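You operate a simulated robot arm through the tools that you are given. There is no shell and no other tool. Be economical: measure what you need, move in short steps, check, and stop when the job is done.

You are at the controls of a simulated two-armed robot. One attempt, no reset.

## Task
Clear the stop and run one empty palm stroke at 2 sec and 3 mm.
Fine: pull out the stop button, push RESET once, set the side box's knob and the lower knob beside the clamp, then hold both palm buttons down for one stroke.

Only the result counts: the job must be done as asked and must still hold three seconds after the hand-in. Knocking over, shifting, dropping, spilling or breaking anything else fails it.

## Robot
Two 6-joint arms with two-finger parallel grippers on one trunk, on a base that drives. Base frame: it is fixed to the floor where the robot stands at the start and does not move with it; the origin is under the middle of the robot, x ahead of it, y to its left, z up. Readings come in cm, degrees, newtons and seconds.
The left shoulder is at the start at [6, 18.7, 117.5], the right one opposite. Places, roughly: display of the heel press [40, -10, 50]; heel press [90, 0, 150]; knob of the side box [90, 50, 80]; lower knob beside the clamp [70, -20, 130]; palm button over the clamp button [60, -20, 80]; palm button over the stop button [50, 10, 80]; stop button of the heel press [40, 0, 60]; yellow button of the heel press [40, 20, 50]. Payload 1.57 kg a hand.
The tool frame of a hand sits at the grasp point between the pads (the TCP): z along the fingers, y along the line on which they close. The tips reach 3 cm beyond it. The gripper opens to 11 cm. The fingers are 2.4 cm wide and 1.2 cm thick; the gripper's body (4.8 by 11.2 cm) begins 7.8 cm behind the TCP.
Orientation is that of the tool frame in the base frame, as a unit quaternion [w, x, y, z]. With the fingers straight down and closing along the base's y, the tool's x points along the base's -x, its y along +y and its z along -z.

## Interface
- The arms move only by the tool send_rows. It takes "left_targets", "right_targets" or both (then of equal length, played together; a hand with none holds still); each is one flat list of numbers, 7 for each row, row after row: the shift along the tool's x, y, z in cm, then the turn, a rotation vector about the tool's x, y, z in degrees, then the finger opening in cm, from 0 to 11. In form: [tx, ty, tz, rx, ry, rz, grip, tx, ty, tz, rx, ry, rz, grip, ...]. A call has 1 to 10 rows; each row is the pose to reach, as a shift and turn from the pose commanded when the call began, along the tool's axes at that moment. A row lasts 0.2 s, in which the tool goes at most 5 cm and 8.6 degrees; a call with a longer step from one row to the next is refused whole, and so is a gripper value outside its range. A pose out of reach is approached as far as the arm can. The call stops where the force on the tool passes 40 N (or 10 N more than at its start, if that is more) or the arm is blocked; 0.2 s more then pass. The fingers move at their own pace (about 15.3 cm/s each) and stop on an object; they squeeze with about 31 N. The grip force told is the motor's: it shows also when the fingers shut on nothing. Time passes only in rows, and 0.2 s behind the last, so rows that repeat a pose let the fingers close. It gives the time, the measured TCP pose, the force on the tool (base axes), the opening and the grip force at its end, in the units of the frame above (readings bear some noise), with the torque about the TCP (base axes, N m) and any sound that the robot's microphone picked up, and new pictures: "show" is both (left out), scene, wrist or none (wrist: the cameras of the hands that moved).
- Cameras (640 x 400 px; columns grow to the right, rows downward): "scene" is now at [1.46, -1.4, 171.6]; the picture's right is [-0.18, -0.98, 0.00], its down [-0.76, 0.14, -0.64] and it looks along [0.63, -0.12, -0.77] (base axes); focal length 272 px, centre (320, 200). "left" rides on the left gripper at [7, -1.6, -14.1] in its tool frame; the picture's right is [0.23, 0.97, 0.00], its down [-0.86, 0.20, -0.48] and it looks along [-0.47, 0.11, 0.88] (tool axes); focal length 222 px, centre (320, 200). "right" rides on the right gripper at [7, 1.6, -14.1] in its tool frame; the picture's right is [-0.23, 0.97, 0.00], its down [-0.86, -0.20, -0.48] and it looks along [-0.47, -0.11, 0.88] (tool axes); focal length 222 px, centre (320, 200). There is no depth. A picture from a camera that has moved, and an enlarged one, comes with that camera's place and axes in the base frame and with its lens.
- move_column(by): slides the trunk up (or, below 0, down) by that many cm; the arms and the scene camera ride with it, the base frame stays. It gives what a move gives, with no picture.
- roll_base(legs): drives the robot by 1 to 6 legs, each [ahead, left, turn to the left] in cm, cm and degrees, along the robot's own axes; the way and the turn of a leg run together, so that a leg with both is an arc; at most 150 cm and 180 degrees a leg. The arms and the cameras ride along, it lands a little off, and it stops where it bumps. It gives what a move gives, and a new picture of the scene camera.
- aim_head(pan, tilt): turns the head with the scene camera to pan (to the left, within 86 degrees either way) and tilt (down, from -29 to 69), counted from straight ahead of the robot. It gives what a move gives, and a new picture of the scene camera.
- inspect(camera, box): a new picture of the part [left, top, right, bottom] of that camera's present view, enlarged. It takes no simulated time.
- close_job(): hands the job in; it is judged then, once.

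Work in short steps. Places have to be worked out from the pictures, the camera data and where the tool is seen: move nearer, look again, correct. Check each grasp and each placing, and mend what went wrong. You have 120 turns and 260 pictures in all, those below and enlarged ones among them. Open the grippers and draw the arms clear of the work before you hand the job in, unless the task says otherwise; then end with one line.

The tools are called after "Call:" by a JSON object that holds its "name" and its "arguments". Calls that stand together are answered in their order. send_rows: Moves the arms, as the interface text tells. Its arguments: {"type":"object","properties":{"left_targets":{"type":"array"},"right_targets":{"type":"array"},"show":{"type":"string","enum":["both","scene","wrist","none"]}},"required":[]} The other tools are called the same way: move_column (by) slides the trunk up or down; roll_base (legs) drives the base; aim_head (pan, tilt) turns the head that bears the scene camera; inspect (camera, box) takes an enlarged picture of a part of a camera's view; close_job () hands the job in.

At the start:

```text
time_s: 0.0
left_ee_pos: [37.64, 15.02, 139.04]
left_ee_rot: [0.0, 0.001, 1.0, 0.0]
left_wrist_force: [0.9, 0.1, -0.2]
left_moment: [-0.01, -0.01, 0.03]
left_finger_gap: 10.99
left_grip_force: 0.0
right_ee_pos: [36.06, -18.76, 144.41]
right_ee_rot: [0.002, 0.0, 1.0, 0.0]
right_wrist_force: [0.3, 0.5, 0.3]
right_moment: [-0.02, 0.02, 0.0]
right_finger_gap: 11.01
right_grip_force: 0.0
trunk travel left (down, up): [-80.3, 18.7]
robot x, y, heading: [0.09, 0.15, -0.1]
head pan, tilt: [-10.6, 50.5]
```

scene: 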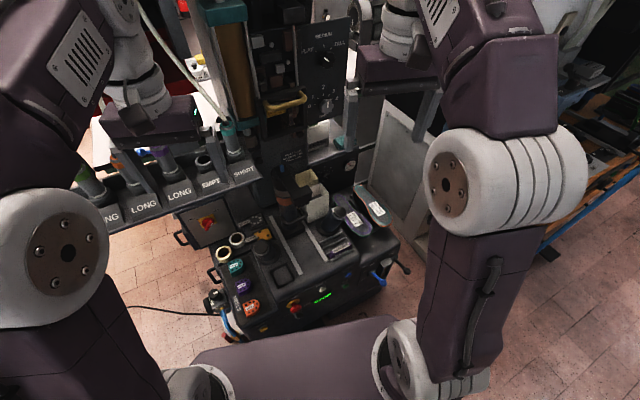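
right: 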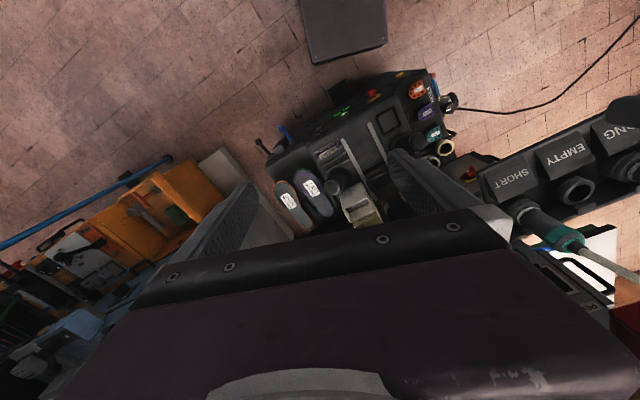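
left: 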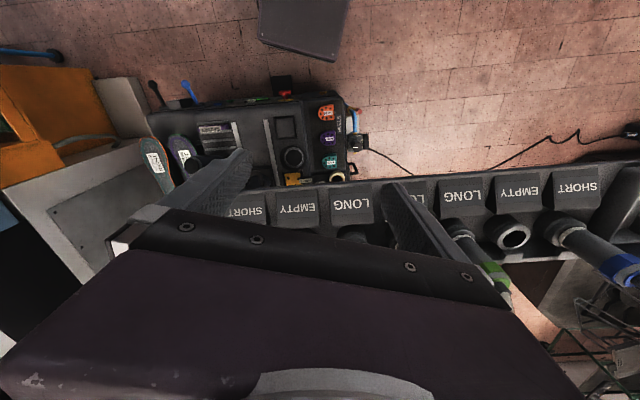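

The machine is ahead, partly covered by the arms. I enlarge the scene to identify the controls.

Call:
{"name": "inspect", "arguments": {"camera": "scene", "box": [160, 180, 420, 345]}}

Call:
{"name": "inspect", "arguments": {"camera": "scene", "box": [160, 0, 440, 180]}}

```text
2.42 times, centred on (290, 262) of scene
camera zoom: at [1.46, -1.4, 171.6], right [-0.18, -0.98, 0.0], down [-0.76, 0.14, -0.64], along [0.63, -0.12, -0.77], focal length 659 px, centre (393, 48)
```

zoom: 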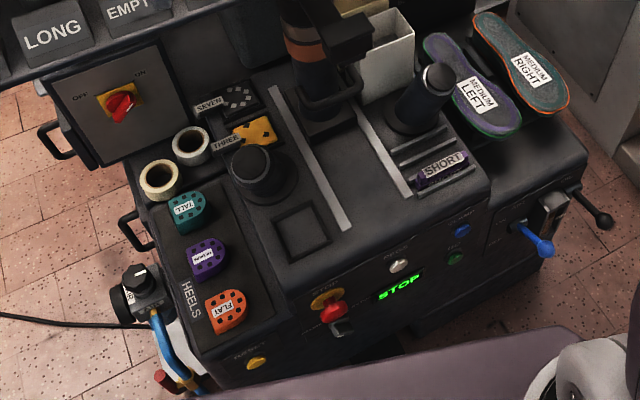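

```text
2.22 times, centred on (300, 90) of scene
camera zoom: at [1.46, -1.4, 171.6], right [-0.18, -0.98, 0.0], down [-0.76, 0.14, -0.64], along [0.63, -0.12, -0.77], focal length 604 px, centre (364, 444)
```

zoom: 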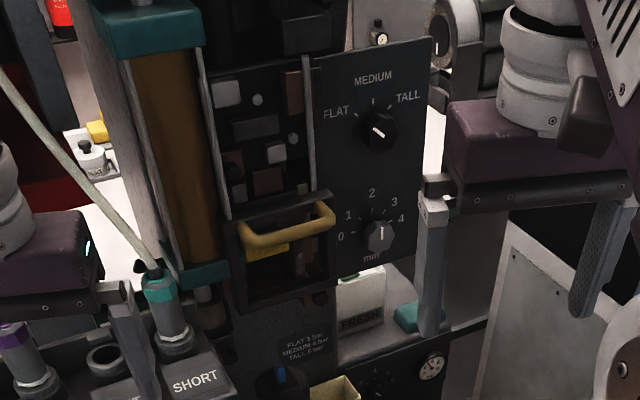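

I look around, especially left, to find the side box with the seconds knob.

Call:
{"name": "aim_head", "arguments": {"pan": 25, "tilt": 40}}

Call:
{"name": "aim_head", "arguments": {"pan": 0, "tilt": 20}}

```text
time_s: 1.0
left_ee_pos: [37.71, 15.16, 138.89]
left_ee_rot: [0.001, -0.001, 1.0, 0.0]
left_wrist_force: [0.3, -0.1, -0.2]
left_moment: [0.01, 0.0, 0.0]
left_finger_gap: 10.98
left_grip_force: 0.1
right_ee_pos: [35.87, -18.82, 144.28]
right_ee_rot: [0.0, 0.001, 1.0, 0.001]
right_wrist_force: [-0.1, 0.5, 1.0]
right_moment: [0.0, 0.01, -0.03]
right_finger_gap: 11.0
right_grip_force: 0.0
trunk travel left (down, up): [-80.3, 18.7]
robot x, y, heading: [-0.2, 0.26, 0.1]
head pan, tilt: [25.0, 40.0]
camera scene: at [1.64, 3.59, 173.08], right [0.42, -0.91, 0.0], down [-0.58, -0.27, -0.77], along [0.69, 0.32, -0.64], focal length 272 px, centre (320, 200)
```

scene: 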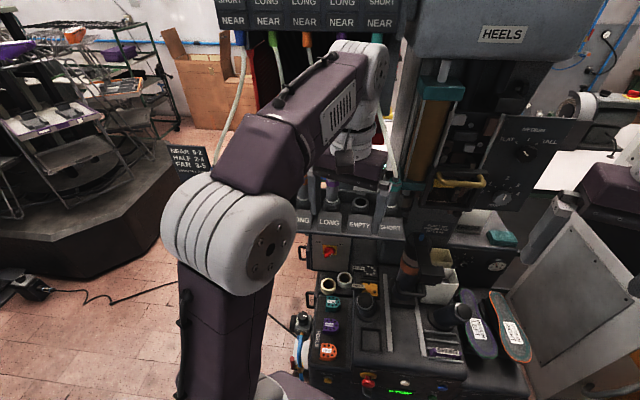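

```text
time_s: 1.9
left_ee_pos: [37.69, 15.14, 138.95]
left_ee_rot: [0.0, 0.0, 1.0, 0.0]
left_wrist_force: [0.2, -0.1, 0.9]
left_moment: [0.0, -0.03, -0.01]
left_finger_gap: 11.01
left_grip_force: 0.0
right_ee_pos: [36.08, -18.69, 144.34]
right_ee_rot: [0.001, 0.0, 1.0, 0.0]
right_wrist_force: [-0.1, -0.5, 0.0]
right_moment: [-0.01, 0.0, 0.01]
right_finger_gap: 10.98
right_grip_force: 0.0
trunk travel left (down, up): [-80.3, 18.7]
robot x, y, heading: [0.04, 0.11, 0.1]
head pan, tilt: [0.0, 20.0]
camera scene: at [3.24, 0.02, 176.22], right [0.0, -1.0, 0.0], down [-0.34, 0.0, -0.94], along [0.94, 0.0, -0.34], focal length 272 px, centre (320, 200)
```

scene: 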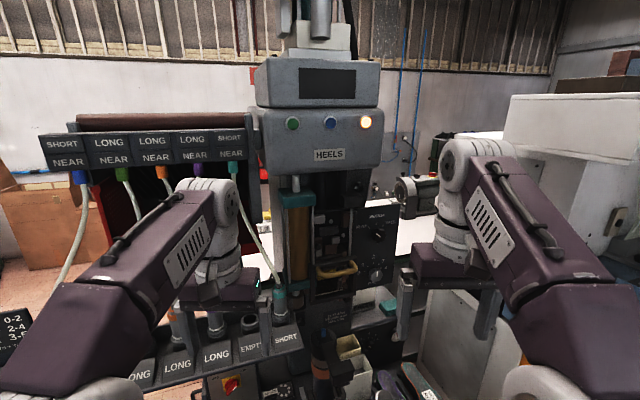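

I look down-left, to see the small box on the press's left side.

Call:
{"name": "aim_head", "arguments": {"pan": 18, "tilt": 58}}

Call:
{"name": "inspect", "arguments": {"camera": "scene", "box": [260, 60, 480, 200]}}

```text
time_s: 2.9
left_ee_pos: [37.64, 15.17, 138.94]
left_ee_rot: [0.0, 0.001, 1.0, 0.0]
left_wrist_force: [0.6, -0.3, -0.4]
left_moment: [0.0, -0.05, 0.01]
left_finger_gap: 11.0
left_grip_force: 0.0
right_ee_pos: [35.96, -18.84, 144.29]
right_ee_rot: [0.001, 0.0, 1.0, 0.0]
right_wrist_force: [-0.5, 0.2, 0.6]
right_moment: [-0.02, -0.03, 0.0]
right_finger_gap: 10.98
right_grip_force: 0.1
trunk travel left (down, up): [-80.3, 18.7]
robot x, y, heading: [-0.41, -0.27, -0.1]
head pan, tilt: [18.0, 58.0]
camera scene: at [0.5, 2.13, 170.65], right [0.31, -0.95, 0.0], down [-0.81, -0.26, -0.53], along [0.5, 0.16, -0.85], focal length 272 px, centre (320, 200)
```

scene: 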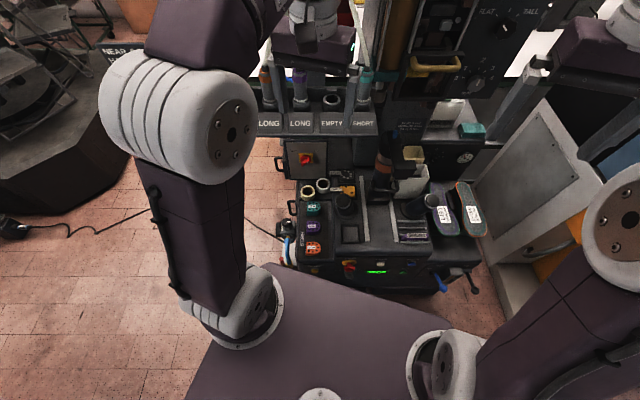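

```text
2.86 times, centred on (370, 130) of scene
camera zoom: at [0.5, 2.13, 170.65], right [0.31, -0.95, 0.0], down [-0.81, -0.26, -0.53], along [0.5, 0.16, -0.85], focal length 777 px, centre (177, 400)
```

zoom: 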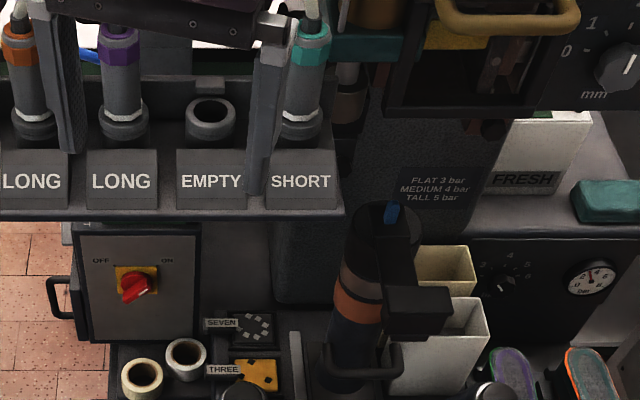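

I zoom in on the small box at left.

Call:
{"name": "inspect", "arguments": {"camera": "scene", "box": [260, 190, 340, 280]}}

Call:
{"name": "inspect", "arguments": {"camera": "scene", "box": [320, 210, 460, 300]}}

Call:
{"name": "inspect", "arguments": {"camera": "left", "box": [200, 60, 420, 200]}}

```text
4.44 times, centred on (300, 235) of scene
camera zoom: at [0.5, 2.13, 170.65], right [0.31, -0.95, 0.0], down [-0.81, -0.26, -0.53], along [0.5, 0.16, -0.85], focal length 1208 px, centre (409, 44)
```

zoom: 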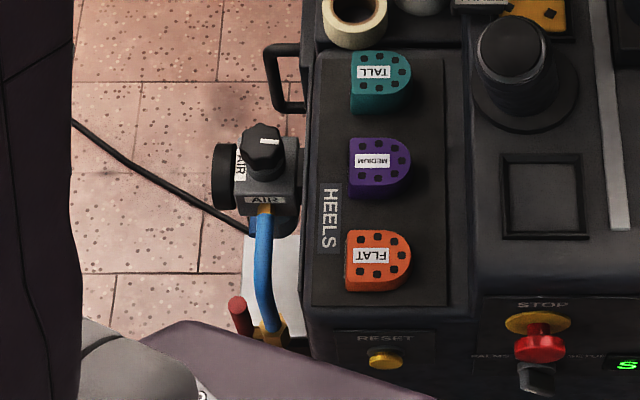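

```text
4.44 times, centred on (390, 255) of scene
camera zoom: at [0.5, 2.13, 170.65], right [0.31, -0.95, 0.0], down [-0.81, -0.26, -0.53], along [0.5, 0.16, -0.85], focal length 1208 px, centre (9, -44)
```

zoom: 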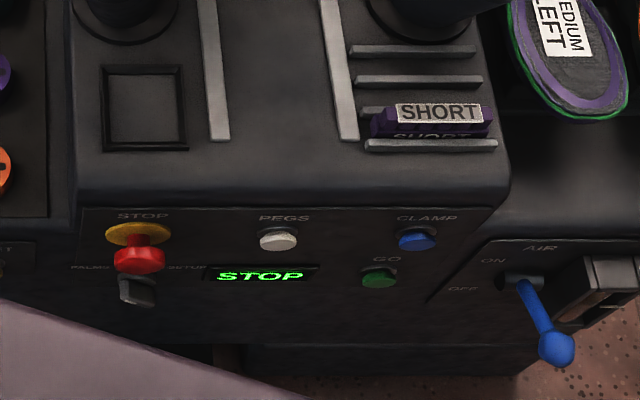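

```text
2.86 times, centred on (310, 130) of left
camera zoom: at [30.68, 13.55, 153.17], right [-0.23, 0.97, 0.0], down [0.86, 0.2, 0.48], along [0.47, 0.11, -0.88], focal length 635 px, centre (349, 400)
```

zoom: 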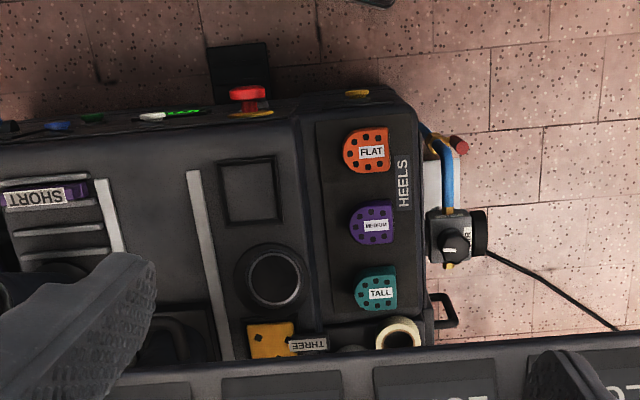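

No seconds knob is visible yet; I back off and shift left for a clearer view.

Call:
{"name": "roll_base", "arguments": {"legs": [[-35, 0, 0], [0, 40, 0]]}}

Call:
{"name": "aim_head", "arguments": {"pan": -10, "tilt": 35}}

```text
time_s: 7.3
left_ee_pos: [2.87, 54.3, 138.93]
left_ee_rot: [0.0, 0.002, 1.0, 0.001]
left_wrist_force: [0.3, 0.2, 0.7]
left_moment: [0.01, -0.01, 0.04]
left_finger_gap: 11.01
left_grip_force: 0.1
right_ee_pos: [1.13, 20.26, 144.18]
right_ee_rot: [0.001, 0.002, 1.0, 0.002]
right_wrist_force: [0.1, -0.3, 0.3]
right_moment: [-0.02, -0.02, -0.02]
right_finger_gap: 11.0
right_grip_force: 0.1
trunk travel left (down, up): [-80.3, 18.7]
robot x, y, heading: [-34.93, 39.85, -0.3]
head pan, tilt: [18.0, 58.0]
camera scene: at [-34.33, 41.4, 170.65], right [0.3, -0.95, 0.0], down [-0.81, -0.26, -0.53], along [0.5, 0.16, -0.85], focal length 272 px, centre (320, 200)
```

scene: 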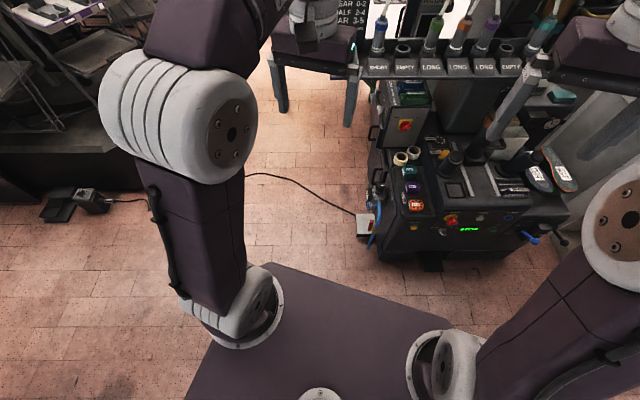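

```text
time_s: 8.2
left_ee_pos: [2.84, 54.44, 139.07]
left_ee_rot: [0.001, 0.002, 1.0, -0.001]
left_wrist_force: [-0.3, -0.4, 0.2]
left_moment: [0.02, -0.02, 0.01]
left_finger_gap: 11.0
left_grip_force: 0.0
right_ee_pos: [0.91, 20.51, 144.36]
right_ee_rot: [0.001, 0.003, 1.0, 0.001]
right_wrist_force: [-0.3, -0.3, -0.6]
right_moment: [0.01, 0.01, -0.01]
right_finger_gap: 11.0
right_grip_force: 0.0
trunk travel left (down, up): [-80.3, 18.7]
robot x, y, heading: [-34.51, 39.29, -0.2]
head pan, tilt: [-10.0, 35.0]
camera scene: at [-32.22, 38.03, 173.83], right [-0.18, -0.98, 0.0], down [-0.56, 0.1, -0.82], along [0.81, -0.15, -0.57], focal length 272 px, centre (320, 200)
```

scene: 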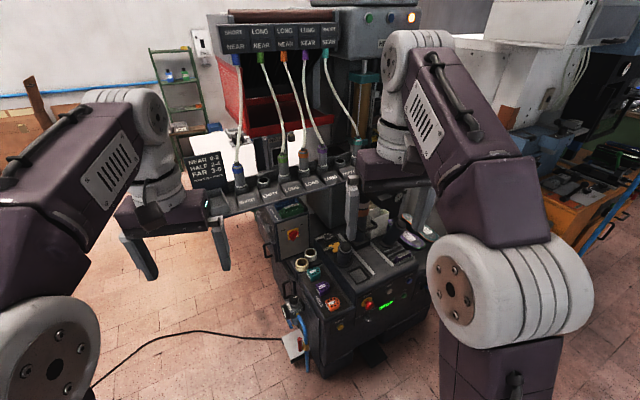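

Call:
{"name": "inspect", "arguments": {"camera": "scene", "box": [230, 170, 360, 255]}}

Call:
{"name": "inspect", "arguments": {"camera": "scene", "box": [260, 230, 440, 380]}}

Call:
{"name": "inspect", "arguments": {"camera": "scene", "box": [170, 0, 440, 200]}}

```text
4.71 times, centred on (295, 212) of scene
camera zoom: at [-32.22, 38.03, 173.83], right [-0.18, -0.98, 0.0], down [-0.56, 0.1, -0.82], along [0.81, -0.15, -0.57], focal length 1279 px, centre (438, 141)
```

zoom: 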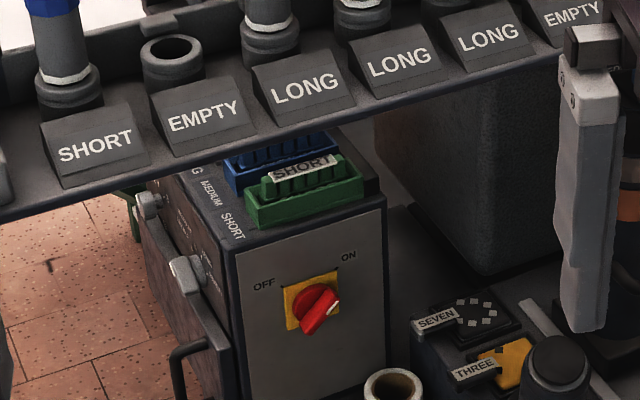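

```text
2.67 times, centred on (350, 305) of scene
camera zoom: at [-32.22, 38.03, 173.83], right [-0.18, -0.98, 0.0], down [-0.56, 0.1, -0.82], along [0.81, -0.15, -0.57], focal length 725 px, centre (240, -80)
```

zoom: 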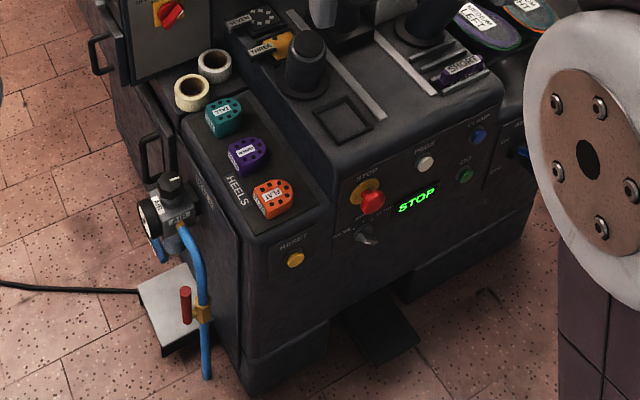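

```text
2.00 times, centred on (305, 100) of scene
camera zoom: at [-32.22, 38.03, 173.83], right [-0.18, -0.98, 0.0], down [-0.56, 0.1, -0.82], along [0.81, -0.15, -0.57], focal length 544 px, centre (350, 400)
```

zoom: 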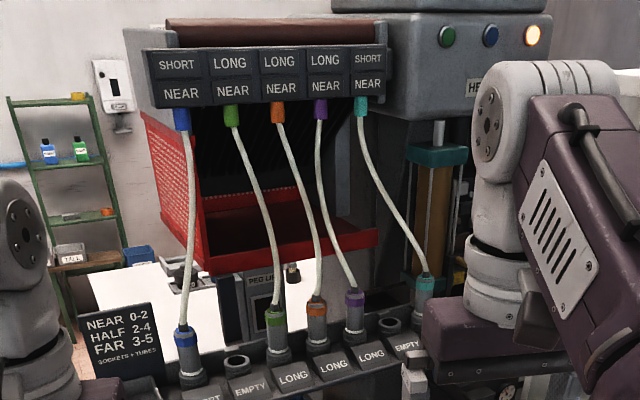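

The OFF/ON box has more on its left face; I go further left and turn right to see it.

Call:
{"name": "roll_base", "arguments": {"legs": [[0, 45, 0], [0, 0, -40]]}}

Call:
{"name": "aim_head", "arguments": {"pan": 0, "tilt": 35}}

```text
time_s: 12.8
left_ee_pos: [3.93, 71.35, 139.09]
left_ee_rot: [0.0, 0.345, 0.939, -0.001]
left_wrist_force: [-0.3, -0.3, -0.1]
left_moment: [-0.03, 0.0, -0.01]
left_finger_gap: 11.01
left_grip_force: 0.0
right_ee_pos: [-19.28, 46.55, 144.27]
right_ee_rot: [0.001, 0.345, 0.939, 0.0]
right_wrist_force: [-0.3, -0.1, 0.4]
right_moment: [0.0, 0.04, -0.01]
right_finger_gap: 11.02
right_grip_force: 0.2
trunk travel left (down, up): [-80.3, 18.7]
robot x, y, heading: [-34.73, 83.92, -40.2]
head pan, tilt: [-10.0, 35.0]
camera scene: at [-33.59, 81.29, 173.84], right [-0.77, -0.64, 0.0], down [-0.37, 0.44, -0.82], along [0.52, -0.63, -0.57], focal length 272 px, centre (320, 200)
```

scene: 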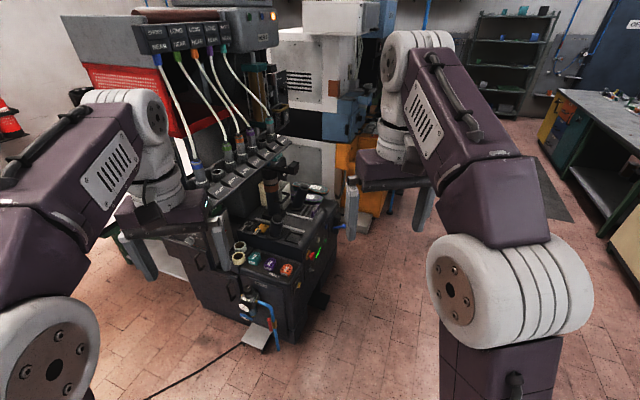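

```text
time_s: 13.5
left_ee_pos: [3.99, 71.35, 138.96]
left_ee_rot: [0.0, 0.345, 0.939, 0.0]
left_wrist_force: [0.4, 0.2, -0.1]
left_moment: [0.0, 0.0, -0.03]
left_finger_gap: 10.99
left_grip_force: 0.1
right_ee_pos: [-19.24, 46.53, 144.34]
right_ee_rot: [0.0, 0.344, 0.939, -0.001]
right_wrist_force: [0.0, 0.6, -0.8]
right_moment: [0.01, -0.02, -0.03]
right_finger_gap: 11.01
right_grip_force: 0.1
trunk travel left (down, up): [-80.3, 18.7]
robot x, y, heading: [-34.92, 84.26, -40.2]
head pan, tilt: [0.0, 35.0]
camera scene: at [-32.54, 82.35, 173.84], right [-0.65, -0.76, 0.0], down [-0.44, 0.37, -0.82], along [0.62, -0.53, -0.57], focal length 272 px, centre (320, 200)
```

scene: 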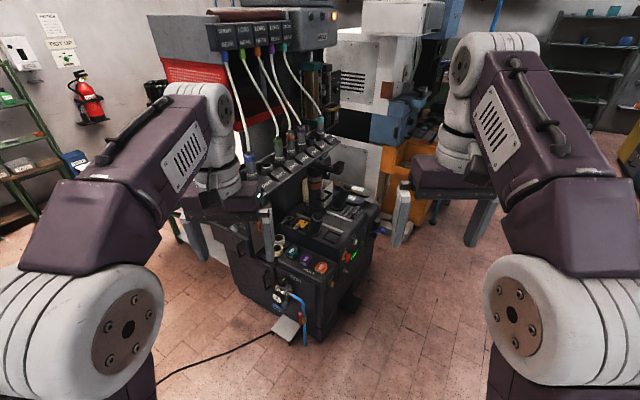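

I lower the trunk so the cameras see the side of the box under the rail.

Call:
{"name": "move_column", "arguments": {"by": -50}}

Call:
{"name": "aim_head", "arguments": {"pan": -8, "tilt": 20}}

Call:
{"name": "inspect", "arguments": {"camera": "left", "box": [0, 0, 640, 400]}}

```text
refused: -50 is not a number from -40 to 40
```

```text
time_s: 14.3
left_ee_pos: [3.91, 71.32, 138.94]
left_ee_rot: [0.0, 0.345, 0.939, 0.001]
left_wrist_force: [0.1, -0.2, 0.0]
left_moment: [0.02, -0.01, 0.0]
left_finger_gap: 11.01
left_grip_force: 0.1
right_ee_pos: [-19.19, 46.5, 144.36]
right_ee_rot: [0.001, 0.344, 0.939, 0.0]
right_wrist_force: [-0.7, -0.3, -0.7]
right_moment: [0.01, -0.03, -0.03]
right_finger_gap: 11.01
right_grip_force: 0.1
trunk travel left (down, up): [-80.3, 18.7]
robot x, y, heading: [-34.83, 84.24, -40.5]
head pan, tilt: [-8.0, 20.0]
camera scene: at [-33.06, 81.09, 176.22], right [-0.75, -0.67, 0.0], down [-0.23, 0.26, -0.94], along [0.63, -0.7, -0.34], focal length 272 px, centre (320, 200)
```

scene: 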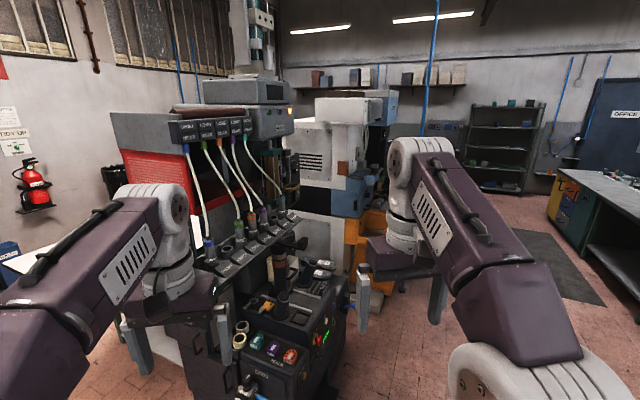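

```text
1.00 times, centred on (320, 200) of left (not enlarged: the box is as wide or as high as the picture)
camera zoom: at [-2.51, 74.66, 153.17], right [0.46, 0.89, 0.0], down [0.78, -0.4, 0.48], along [0.43, -0.22, -0.88], focal length 222 px, centre (320, 200)
```

zoom: 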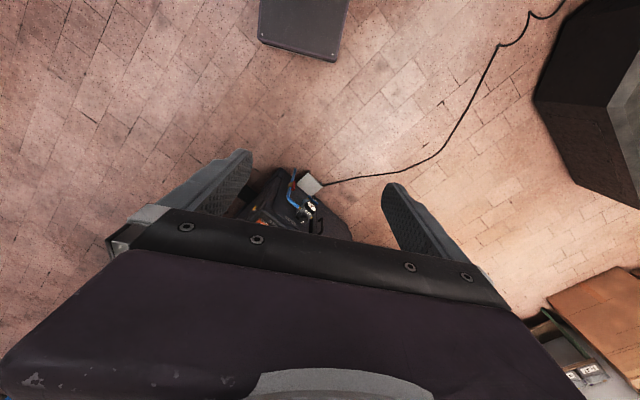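

Call:
{"name": "move_column", "arguments": {"by": -40}}

Call:
{"name": "aim_head", "arguments": {"pan": -4, "tilt": 20}}

```text
time_s: 18.1
left_ee_pos: [3.97, 71.35, 98.95]
left_ee_rot: [0.001, 0.345, 0.939, 0.0]
left_wrist_force: [0.0, -0.2, -0.1]
left_moment: [0.0, -0.02, 0.0]
left_finger_gap: 10.99
left_grip_force: 0.0
right_ee_pos: [-19.35, 46.57, 104.38]
right_ee_rot: [0.0, 0.344, 0.939, 0.0]
right_wrist_force: [-0.5, 0.6, 0.6]
right_moment: [0.0, -0.01, 0.01]
right_finger_gap: 10.99
right_grip_force: 0.0
trunk travel left (down, up): [-40.3, 58.7]
robot x, y, heading: [-34.8, 84.38, -40.4]
head pan, tilt: [-8.0, 20.0]
```

```text
time_s: 18.8
left_ee_pos: [3.93, 71.23, 98.97]
left_ee_rot: [0.0, 0.344, 0.939, 0.0]
left_wrist_force: [0.5, 0.7, -0.3]
left_moment: [-0.01, -0.02, 0.03]
left_finger_gap: 10.99
left_grip_force: 0.1
right_ee_pos: [-19.33, 46.49, 104.33]
right_ee_rot: [0.0, 0.345, 0.939, 0.001]
right_wrist_force: [-0.2, -0.3, -0.3]
right_moment: [-0.01, -0.02, 0.02]
right_finger_gap: 11.01
right_grip_force: 0.1
trunk travel left (down, up): [-40.3, 58.7]
robot x, y, heading: [-34.44, 84.61, -40.2]
head pan, tilt: [-4.0, 20.0]
camera scene: at [-32.58, 81.54, 136.22], right [-0.7, -0.72, 0.0], down [-0.24, 0.24, -0.94], along [0.67, -0.66, -0.34], focal length 272 px, centre (320, 200)
```

scene: 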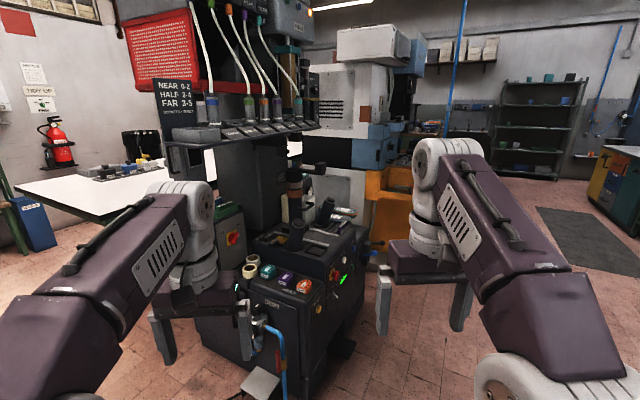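

I move the left hand aside to the left to uncover the side box.

Call:
{"name": "send_rows", "arguments": {"left_targets": [0, 5, 0, 0, 0, 0, 11, 0, 10, 0, 0, 0, 0, 11, 0, 15, 0, 0, 0, 0, 11, 0, 20, 0, 0, 0, 0, 11, 2, 25, 0, 0, 0, 0, 11], "show": "scene"}}

Call:
{"name": "inspect", "arguments": {"camera": "scene", "box": [160, 130, 300, 300]}}

```text
refused: row 5 steps farther than a row can; nothing moved
```

```text
2.35 times, centred on (230, 215) of scene
camera zoom: at [-32.58, 81.54, 136.22], right [-0.7, -0.72, 0.0], down [-0.24, 0.24, -0.94], along [0.67, -0.66, -0.34], focal length 640 px, centre (532, 165)
```

zoom: 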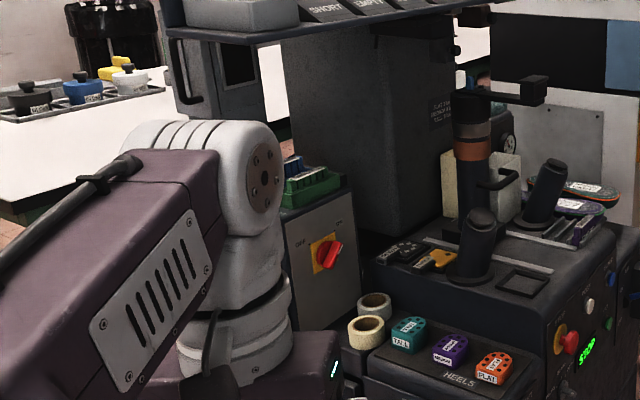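

Call:
{"name": "send_rows", "arguments": {"left_targets": [0, 5, 0, 0, 0, 0, 11, 0, 10, 0, 0, 0, 0, 11, 0, 15, 0, 0, 0, 0, 11, 0, 20, 0, 0, 0, 0, 11], "show": "scene"}}

Call:
{"name": "inspect", "arguments": {"camera": "scene", "box": [140, 100, 300, 220]}}

```text
time_s: 19.8
left_ee_pos: [16.94, 86.48, 98.9]
left_ee_rot: [0.0, 0.345, 0.939, 0.0]
left_wrist_force: [0.6, 0.7, -0.6]
left_moment: [0.0, 0.01, -0.03]
left_finger_gap: 11.01
left_grip_force: 0.0
right_ee_pos: [-19.15, 46.6, 104.3]
right_ee_rot: [0.0, 0.344, 0.939, 0.0]
right_wrist_force: [0.4, 0.8, 0.1]
right_moment: [-0.02, 0.04, -0.01]
right_finger_gap: 10.99
right_grip_force: 0.1
trunk travel left (down, up): [-40.3, 58.7]
robot x, y, heading: [-34.48, 84.25, -40.3]
head pan, tilt: [-4.0, 20.0]
camera scene: at [-32.44, 81.62, 136.22], right [-0.7, -0.72, 0.0], down [-0.25, 0.24, -0.94], along [0.67, -0.66, -0.34], focal length 272 px, centre (320, 200)
```

scene: 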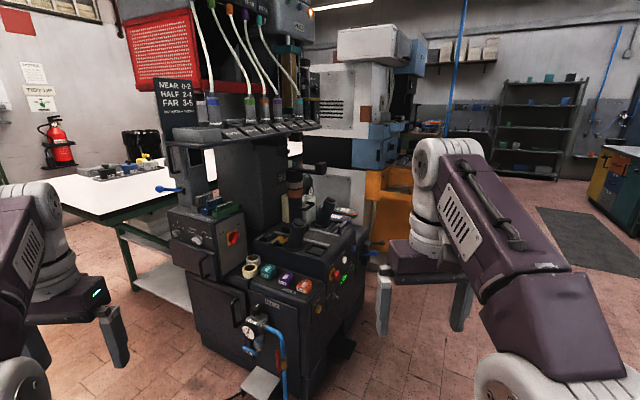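

```text
3.33 times, centred on (220, 160) of scene
camera zoom: at [-32.44, 81.62, 136.22], right [-0.7, -0.72, 0.0], down [-0.25, 0.24, -0.94], along [0.67, -0.66, -0.34], focal length 906 px, centre (653, 333)
```

zoom: 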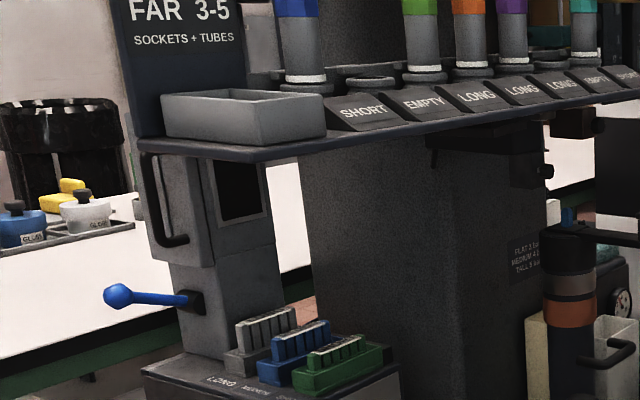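

Now the left face of the OFF/ON box shows knobs; I zoom in.

Call:
{"name": "inspect", "arguments": {"camera": "scene", "box": [155, 195, 255, 260]}}

Call:
{"name": "inspect", "arguments": {"camera": "scene", "box": [240, 170, 400, 330]}}

```text
6.15 times, centred on (205, 228) of scene
camera zoom: at [-32.44, 81.62, 136.22], right [-0.7, -0.72, 0.0], down [-0.25, 0.24, -0.94], along [0.67, -0.66, -0.34], focal length 1673 px, centre (1028, 31)
```

zoom: 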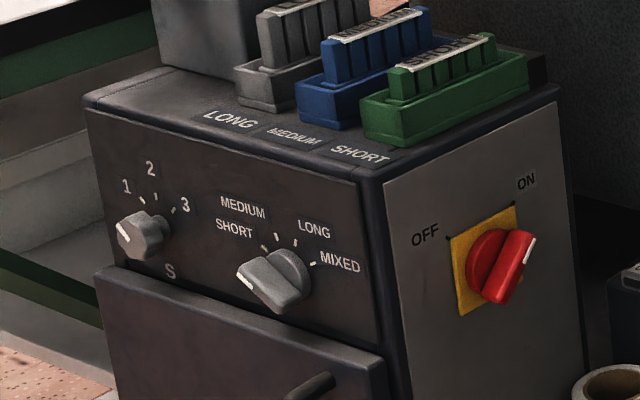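

```text
2.50 times, centred on (320, 250) of scene
camera zoom: at [-32.44, 81.62, 136.22], right [-0.7, -0.72, 0.0], down [-0.25, 0.24, -0.94], along [0.67, -0.66, -0.34], focal length 680 px, centre (320, 75)
```

zoom: 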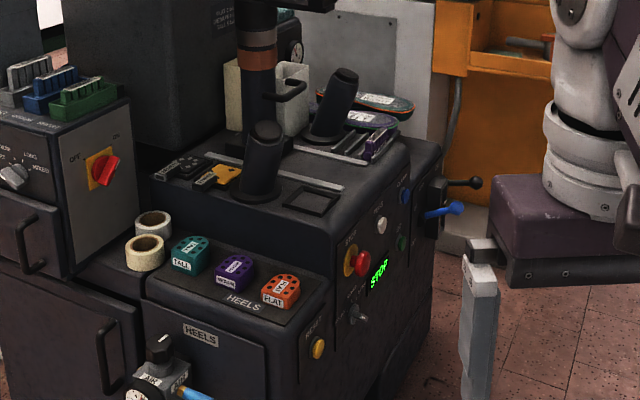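

Found: the "S" knob (1,2,3) is on the left face of the OFF/ON box, around [92, 51, 80], facing +y. I'll tilt the left hand to horizontal here in free space before approaching.

Call:
{"name": "send_rows", "arguments": {"left_targets": [-1, -2, 1, 0, -8.5, 0, 11, -2, -4, 2, 0, -17, 0, 11, -3, -6, 3, 0, -25.5, 0, 11, -4, -8, 4, 0, -34, 0, 11, -5, -10, 5, 0, -42.5, 0, 11, -6, -12, 6, 0, -51, 0, 11, -7, -14, 7, 0, -59.5, 0, 11, -8, -16, 8, 0, -68, 0, 11, -9, -18, 9, 0, -76.5, 0, 11, -10, -20, 10, 0, -85, 0, 11], "show": "both"}}

```text
time_s: 21.9
left_ee_pos: [18.49, 68.61, 91.77]
left_ee_rot: [0.628, 0.262, 0.691, -0.245]
left_wrist_force: [-0.2, -0.3, 0.4]
left_moment: [0.02, 0.01, 0.04]
left_finger_gap: 11.0
left_grip_force: 0.1
left hand out of reach, approached as far as the arm can: row 7, 8, 9, 10
right_ee_pos: [-19.57, 46.65, 104.34]
right_ee_rot: [0.001, 0.345, 0.939, 0.0]
right_wrist_force: [0.8, -0.5, -0.3]
right_moment: [-0.02, -0.06, 0.01]
right_finger_gap: 11.02
right_grip_force: 0.0
trunk travel left (down, up): [-40.3, 58.7]
robot x, y, heading: [-34.72, 84.17, -40.3]
head pan, tilt: [-4.0, 20.0]
camera scene: at [-32.77, 81.61, 136.23], right [-0.7, -0.72, 0.0], down [-0.24, 0.24, -0.94], along [0.67, -0.66, -0.34], focal length 272 px, centre (320, 200)
camera left: at [6.35, 77.19, 86.24], right [0.63, 0.74, -0.24], down [-0.16, 0.42, 0.89], along [0.76, -0.53, 0.38], focal length 222 px, centre (320, 200)
```

scene: 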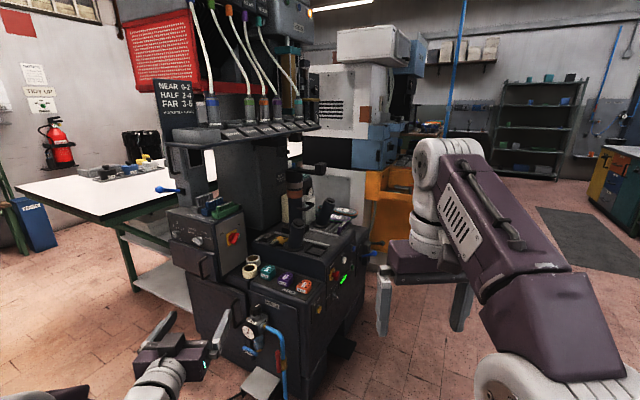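
left: 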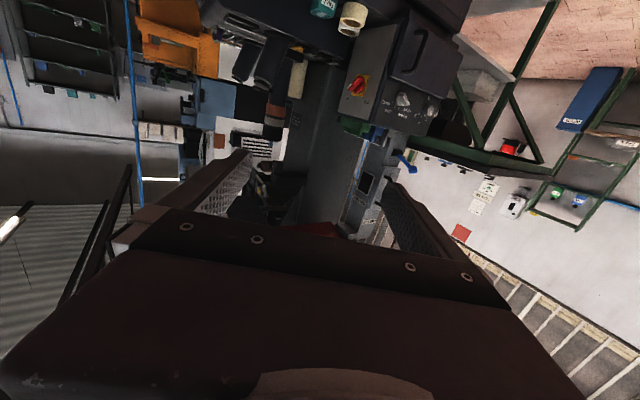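

Hand is now roughly horizontal at forward ~51, left ~22 of the robot. I drive to stand beside the box at about (71, 120) and turn to face −y.

Call:
{"name": "roll_base", "arguments": {"legs": [[58, 95, 0], [0, 0, -50]]}}

Call:
{"name": "aim_head", "arguments": {"pan": 10, "tilt": 35}}

```text
time_s: 28.9
left_ee_pos: [113.26, 83.99, 91.81]
left_ee_rot: [0.562, 0.397, 0.624, -0.369]
left_wrist_force: [-5.5, 10.4, 3.7]
left_moment: [-0.3, 0.13, -0.77]
left_finger_gap: 10.97
left_grip_force: 0.1
right_ee_pos: [69.8, 79.06, 104.38]
right_ee_rot: [0.001, 0.53, 0.848, -0.001]
right_wrist_force: [-0.2, -0.9, -0.4]
right_moment: [-0.02, 0.03, -0.03]
right_finger_gap: 10.99
right_grip_force: 0.0
trunk travel left (down, up): [-40.3, 58.7]
robot x, y, heading: [70.7, 119.29, -64.2]
head pan, tilt: [-4.0, 20.0]
stopped in leg 2: the force on the tool passed its limit (the readings are from after the stop); the commanded pose is now the measured one
camera scene: at [71.69, 116.4, 136.23], right [-0.93, -0.38, 0.0], down [-0.13, 0.32, -0.94], along [0.35, -0.87, -0.34], focal length 272 px, centre (320, 200)
```

scene: 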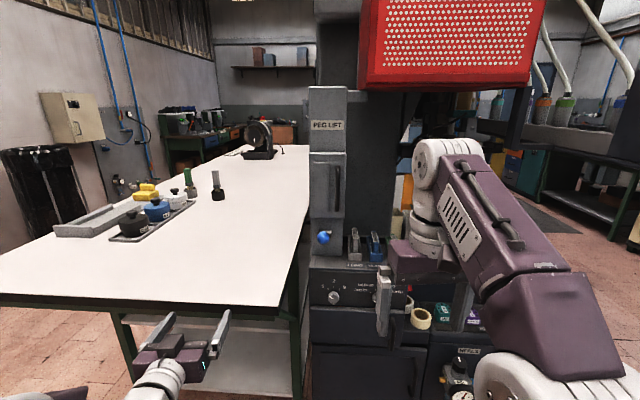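

```text
time_s: 29.7
left_ee_pos: [113.28, 84.01, 91.71]
left_ee_rot: [0.564, 0.396, 0.624, -0.369]
left_wrist_force: [-6.1, 12.0, 4.3]
left_moment: [-0.3, 0.11, -0.94]
left_finger_gap: 10.99
left_grip_force: 0.0
right_ee_pos: [69.74, 79.01, 104.42]
right_ee_rot: [0.001, 0.53, 0.848, -0.001]
right_wrist_force: [-0.5, 0.4, -0.1]
right_moment: [0.04, -0.03, 0.01]
right_finger_gap: 11.0
right_grip_force: 0.0
trunk travel left (down, up): [-40.3, 58.7]
robot x, y, heading: [71.11, 119.34, -64.0]
head pan, tilt: [10.0, 35.0]
camera scene: at [73.33, 117.92, 133.85], right [-0.81, -0.59, 0.0], down [-0.34, 0.46, -0.82], along [0.48, -0.66, -0.57], focal length 272 px, centre (320, 200)
```

scene: 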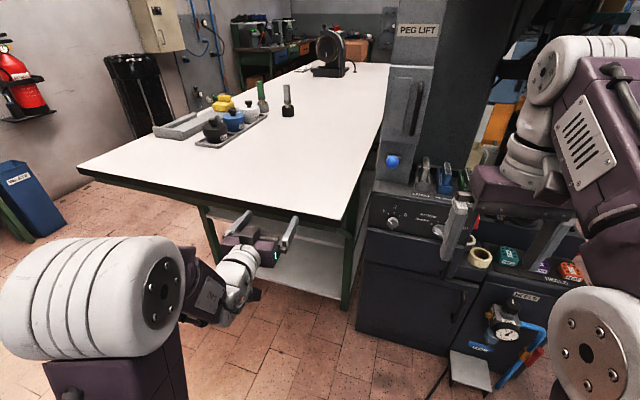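

The fingertips touched the table edge near (113, 80). I back straight off, then finish the turn further back and to the right.

Call:
{"name": "roll_base", "arguments": {"legs": [[-15, -2, 0], [0, -6, -26]]}}

Call:
{"name": "aim_head", "arguments": {"pan": 15, "tilt": 35}}

Call:
{"name": "inspect", "arguments": {"camera": "left", "box": [0, 0, 640, 400]}}

```text
time_s: 32.4
left_ee_pos: [79.23, 80.17, 91.71]
left_ee_rot: [0.466, 0.526, 0.52, -0.485]
left_wrist_force: [-0.5, 0.5, 0.7]
left_moment: [0.0, 0.0, 0.02]
left_finger_gap: 11.0
left_grip_force: 0.0
right_ee_pos: [37.97, 94.83, 104.28]
right_ee_rot: [0.0, 0.707, 0.707, 0.0]
right_wrist_force: [0.3, -1.0, -0.1]
right_moment: [0.02, 0.01, -0.02]
right_finger_gap: 10.97
right_grip_force: 0.0
trunk travel left (down, up): [-40.3, 58.7]
robot x, y, heading: [56.54, 130.9, -90.1]
head pan, tilt: [10.0, 35.0]
camera scene: at [58.15, 128.05, 133.84], right [-0.98, -0.17, 0.0], down [-0.1, 0.56, -0.82], along [0.14, -0.81, -0.57], focal length 272 px, centre (320, 200)
```

scene: 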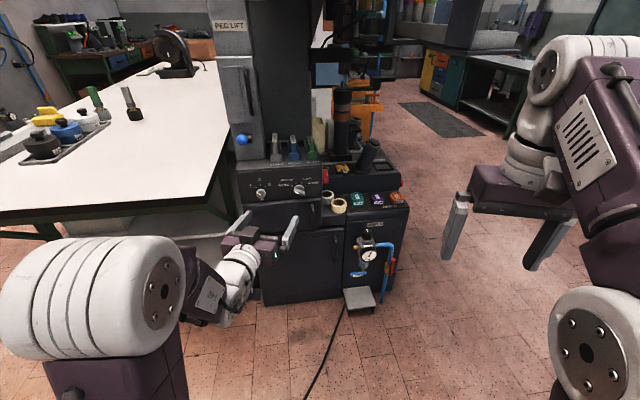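

```text
time_s: 33.1
left_ee_pos: [79.26, 80.14, 91.6]
left_ee_rot: [0.464, 0.528, 0.52, -0.486]
left_wrist_force: [0.4, 0.1, -0.1]
left_moment: [0.01, -0.01, -0.02]
left_finger_gap: 11.02
left_grip_force: 0.0
right_ee_pos: [37.93, 94.7, 104.32]
right_ee_rot: [0.0, 0.707, 0.707, 0.0]
right_wrist_force: [-0.5, 0.3, 0.5]
right_moment: [0.0, 0.03, 0.04]
right_finger_gap: 11.02
right_grip_force: 0.1
trunk travel left (down, up): [-40.3, 58.7]
robot x, y, heading: [56.72, 130.71, -89.9]
head pan, tilt: [15.0, 35.0]
camera scene: at [58.95, 128.21, 133.84], right [-0.97, -0.26, 0.0], down [-0.15, 0.55, -0.82], along [0.21, -0.79, -0.57], focal length 272 px, centre (320, 200)
```

scene: 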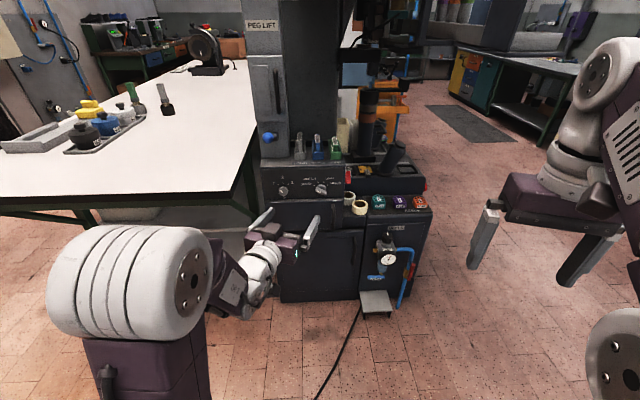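

```text
1.00 times, centred on (320, 200) of left (not enlarged: the box is as wide or as high as the picture)
camera zoom: at [77.91, 95.06, 86.14], right [0.97, 0.0, -0.24], down [0.22, 0.39, 0.89], along [0.09, -0.92, 0.38], focal length 222 px, centre (320, 200)
```

zoom: 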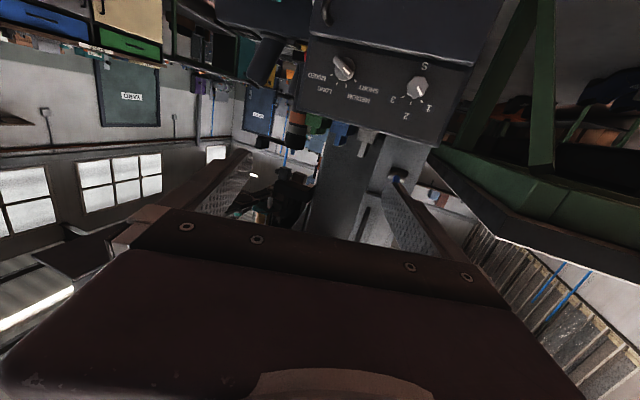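

Call:
{"name": "inspect", "arguments": {"camera": "scene", "box": [260, 165, 350, 220]}}

Call:
{"name": "inspect", "arguments": {"camera": "left", "box": [300, 30, 460, 140]}}

```text
7.11 times, centred on (305, 192) of scene
camera zoom: at [58.95, 128.21, 133.84], right [-0.97, -0.26, 0.0], down [-0.15, 0.55, -0.82], along [0.21, -0.79, -0.57], focal length 1933 px, centre (427, 253)
```

zoom: 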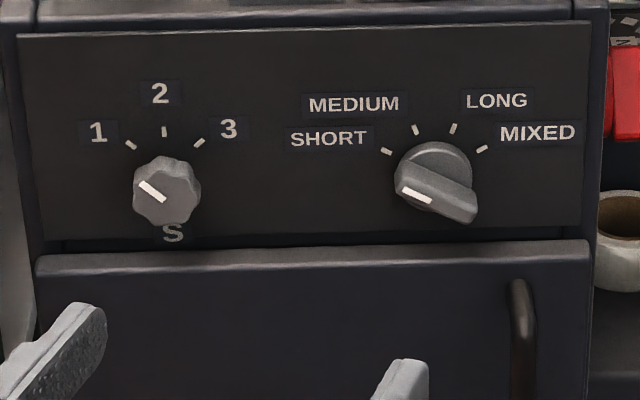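

```text
3.64 times, centred on (380, 85) of left
camera zoom: at [77.91, 95.06, 86.14], right [0.97, 0.0, -0.24], down [0.22, 0.39, 0.89], along [0.09, -0.92, 0.38], focal length 808 px, centre (102, 618)
```

zoom: 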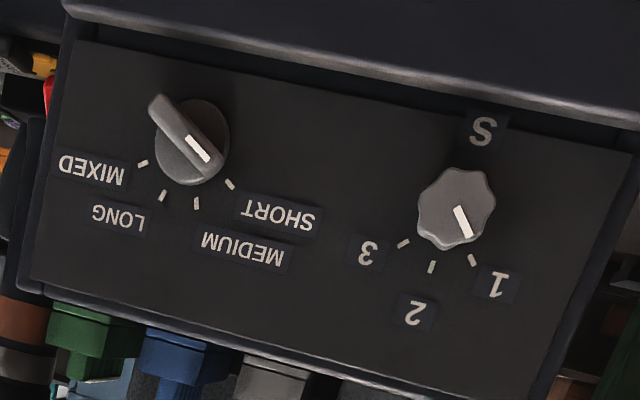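

S knob points at 1; it needs +45° clockwise. I check the table corner clearance near it.

Call:
{"name": "inspect", "arguments": {"camera": "scene", "box": [180, 120, 320, 260]}}

Call:
{"name": "inspect", "arguments": {"camera": "left", "box": [380, 0, 640, 260]}}

```text
2.86 times, centred on (250, 190) of scene
camera zoom: at [58.95, 128.21, 133.84], right [-0.97, -0.26, 0.0], down [-0.15, 0.55, -0.82], along [0.21, -0.79, -0.57], focal length 777 px, centre (520, 229)
```

zoom: 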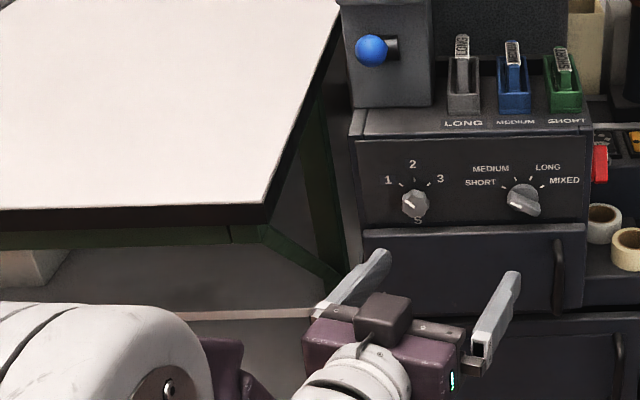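

```text
1.54 times, centred on (510, 130) of left
camera zoom: at [77.91, 95.06, 86.14], right [0.97, 0.0, -0.24], down [0.22, 0.39, 0.89], along [0.09, -0.92, 0.38], focal length 342 px, centre (28, 308)
```

zoom: 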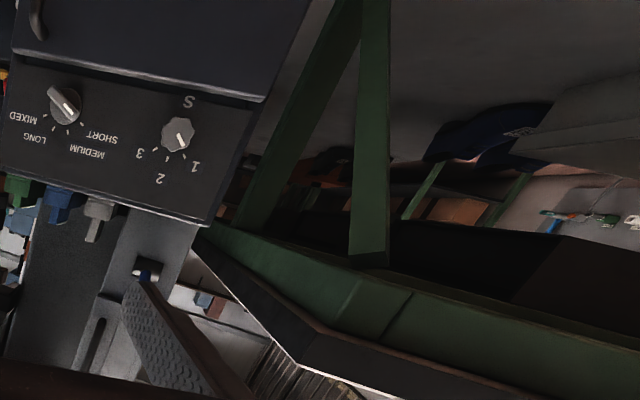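

Table corner is about (98.6, 75, 93.5), knob at (94, 51, 79.3). I'll level the hand and roll it −112° here in the open (camera swinging away from the table), so the +45° turn ends at −67°.

Call:
{"name": "send_rows", "arguments": {"left_targets": [0, 0, 0, -1.7, -5.6, 0, 6.5], "show": "none"}}

Call:
{"name": "send_rows", "arguments": {"left_targets": [0, 0, 0, 0, 0, -8.5, 6.5, 0, 0, 0, 0, 0, -17, 6.5, 0, 0, 0, 0, 0, -25.5, 6.5, 0, 0, 0, 0, 0, -34, 6.5, 0, 0, 0, 0, 0, -42.5, 6.5, 0, 0, 0, 0, 0, -51, 6.5, 0, 0, 0, 0, 0, -59.5, 6.5, 0, 0, 0, 0, 0, -68, 6.5, 0, 0, 0, 0, 0, -76.5, 6.5, 0, 0, 0, 0, 0, -85, 6.5], "show": "none"}}

Call:
{"name": "send_rows", "arguments": {"left_targets": [0, 0, 0, 0, 0, -8.5, 6.5, 0, 0, 0, 0, 0, -17, 6.5, 0, 0, 0, 0, 0, -25, 6.5], "show": "both"}}

```text
time_s: 33.5
left_ee_pos: [80.93, 79.85, 92.9]
left_ee_rot: [0.492, 0.495, 0.507, -0.506]
left_wrist_force: [-0.1, -0.2, 0.3]
left_moment: [-0.01, 0.0, -0.04]
left_finger_gap: 6.52
left_grip_force: 0.1
left hand out of reach, approached as far as the arm can: row 1
right_ee_pos: [38.02, 94.62, 104.24]
right_ee_rot: [-0.001, 0.707, 0.707, -0.001]
right_wrist_force: [-0.3, -0.5, 0.7]
right_moment: [0.03, 0.02, 0.01]
right_finger_gap: 10.97
right_grip_force: 0.0
trunk travel left (down, up): [-40.3, 58.7]
robot x, y, heading: [56.67, 130.94, -89.9]
head pan, tilt: [15.0, 35.0]
```

```text
time_s: 35.7
left_ee_pos: [80.98, 79.65, 92.85]
left_ee_rot: [0.025, 0.026, 0.707, -0.706]
left_wrist_force: [-0.3, 0.6, -0.9]
left_moment: [0.01, -0.03, 0.0]
left_finger_gap: 6.51
left_grip_force: 0.1
right_ee_pos: [37.96, 94.65, 104.29]
right_ee_rot: [0.001, 0.707, 0.708, 0.0]
right_wrist_force: [0.5, 0.2, 0.3]
right_moment: [-0.01, -0.02, -0.01]
right_finger_gap: 10.98
right_grip_force: 0.1
trunk travel left (down, up): [-40.3, 58.7]
robot x, y, heading: [56.52, 130.89, -90.0]
head pan, tilt: [15.0, 35.0]
```

```text
time_s: 36.5
left_ee_pos: [80.91, 79.72, 92.77]
left_ee_rot: [0.128, 0.129, -0.695, 0.696]
left_wrist_force: [0.4, -0.7, -0.7]
left_moment: [-0.04, 0.01, 0.0]
left_finger_gap: 6.53
left_grip_force: 0.0
right_ee_pos: [37.96, 94.7, 104.16]
right_ee_rot: [0.0, 0.707, 0.707, 0.0]
right_wrist_force: [0.3, 0.4, -0.1]
right_moment: [0.03, -0.04, 0.03]
right_finger_gap: 11.0
right_grip_force: 0.0
trunk travel left (down, up): [-40.3, 58.7]
robot x, y, heading: [56.91, 130.74, -89.9]
head pan, tilt: [15.0, 35.0]
camera scene: at [58.95, 128.21, 133.84], right [-0.97, -0.26, 0.0], down [-0.15, 0.55, -0.82], along [0.21, -0.79, -0.57], focal length 272 px, centre (320, 200)
camera left: at [75.0, 94.01, 96.92], right [-0.56, 0.0, -0.83], down [0.73, 0.48, -0.49], along [0.4, -0.88, -0.27], focal length 222 px, centre (320, 200)
```

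scene: 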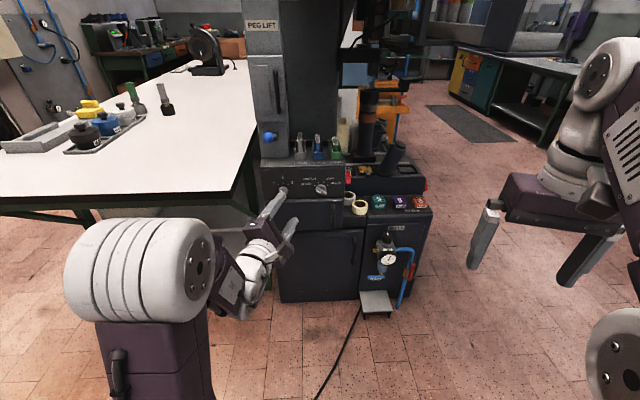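
left: 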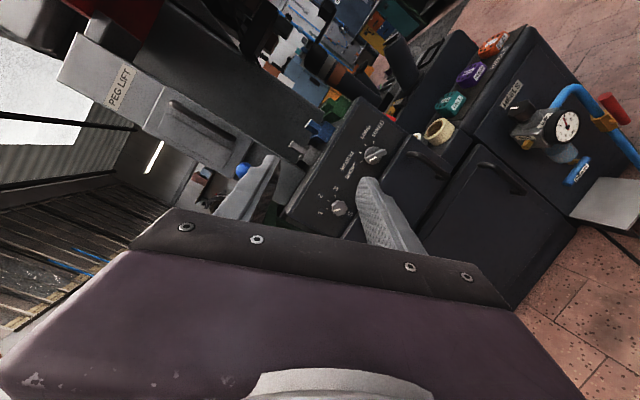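

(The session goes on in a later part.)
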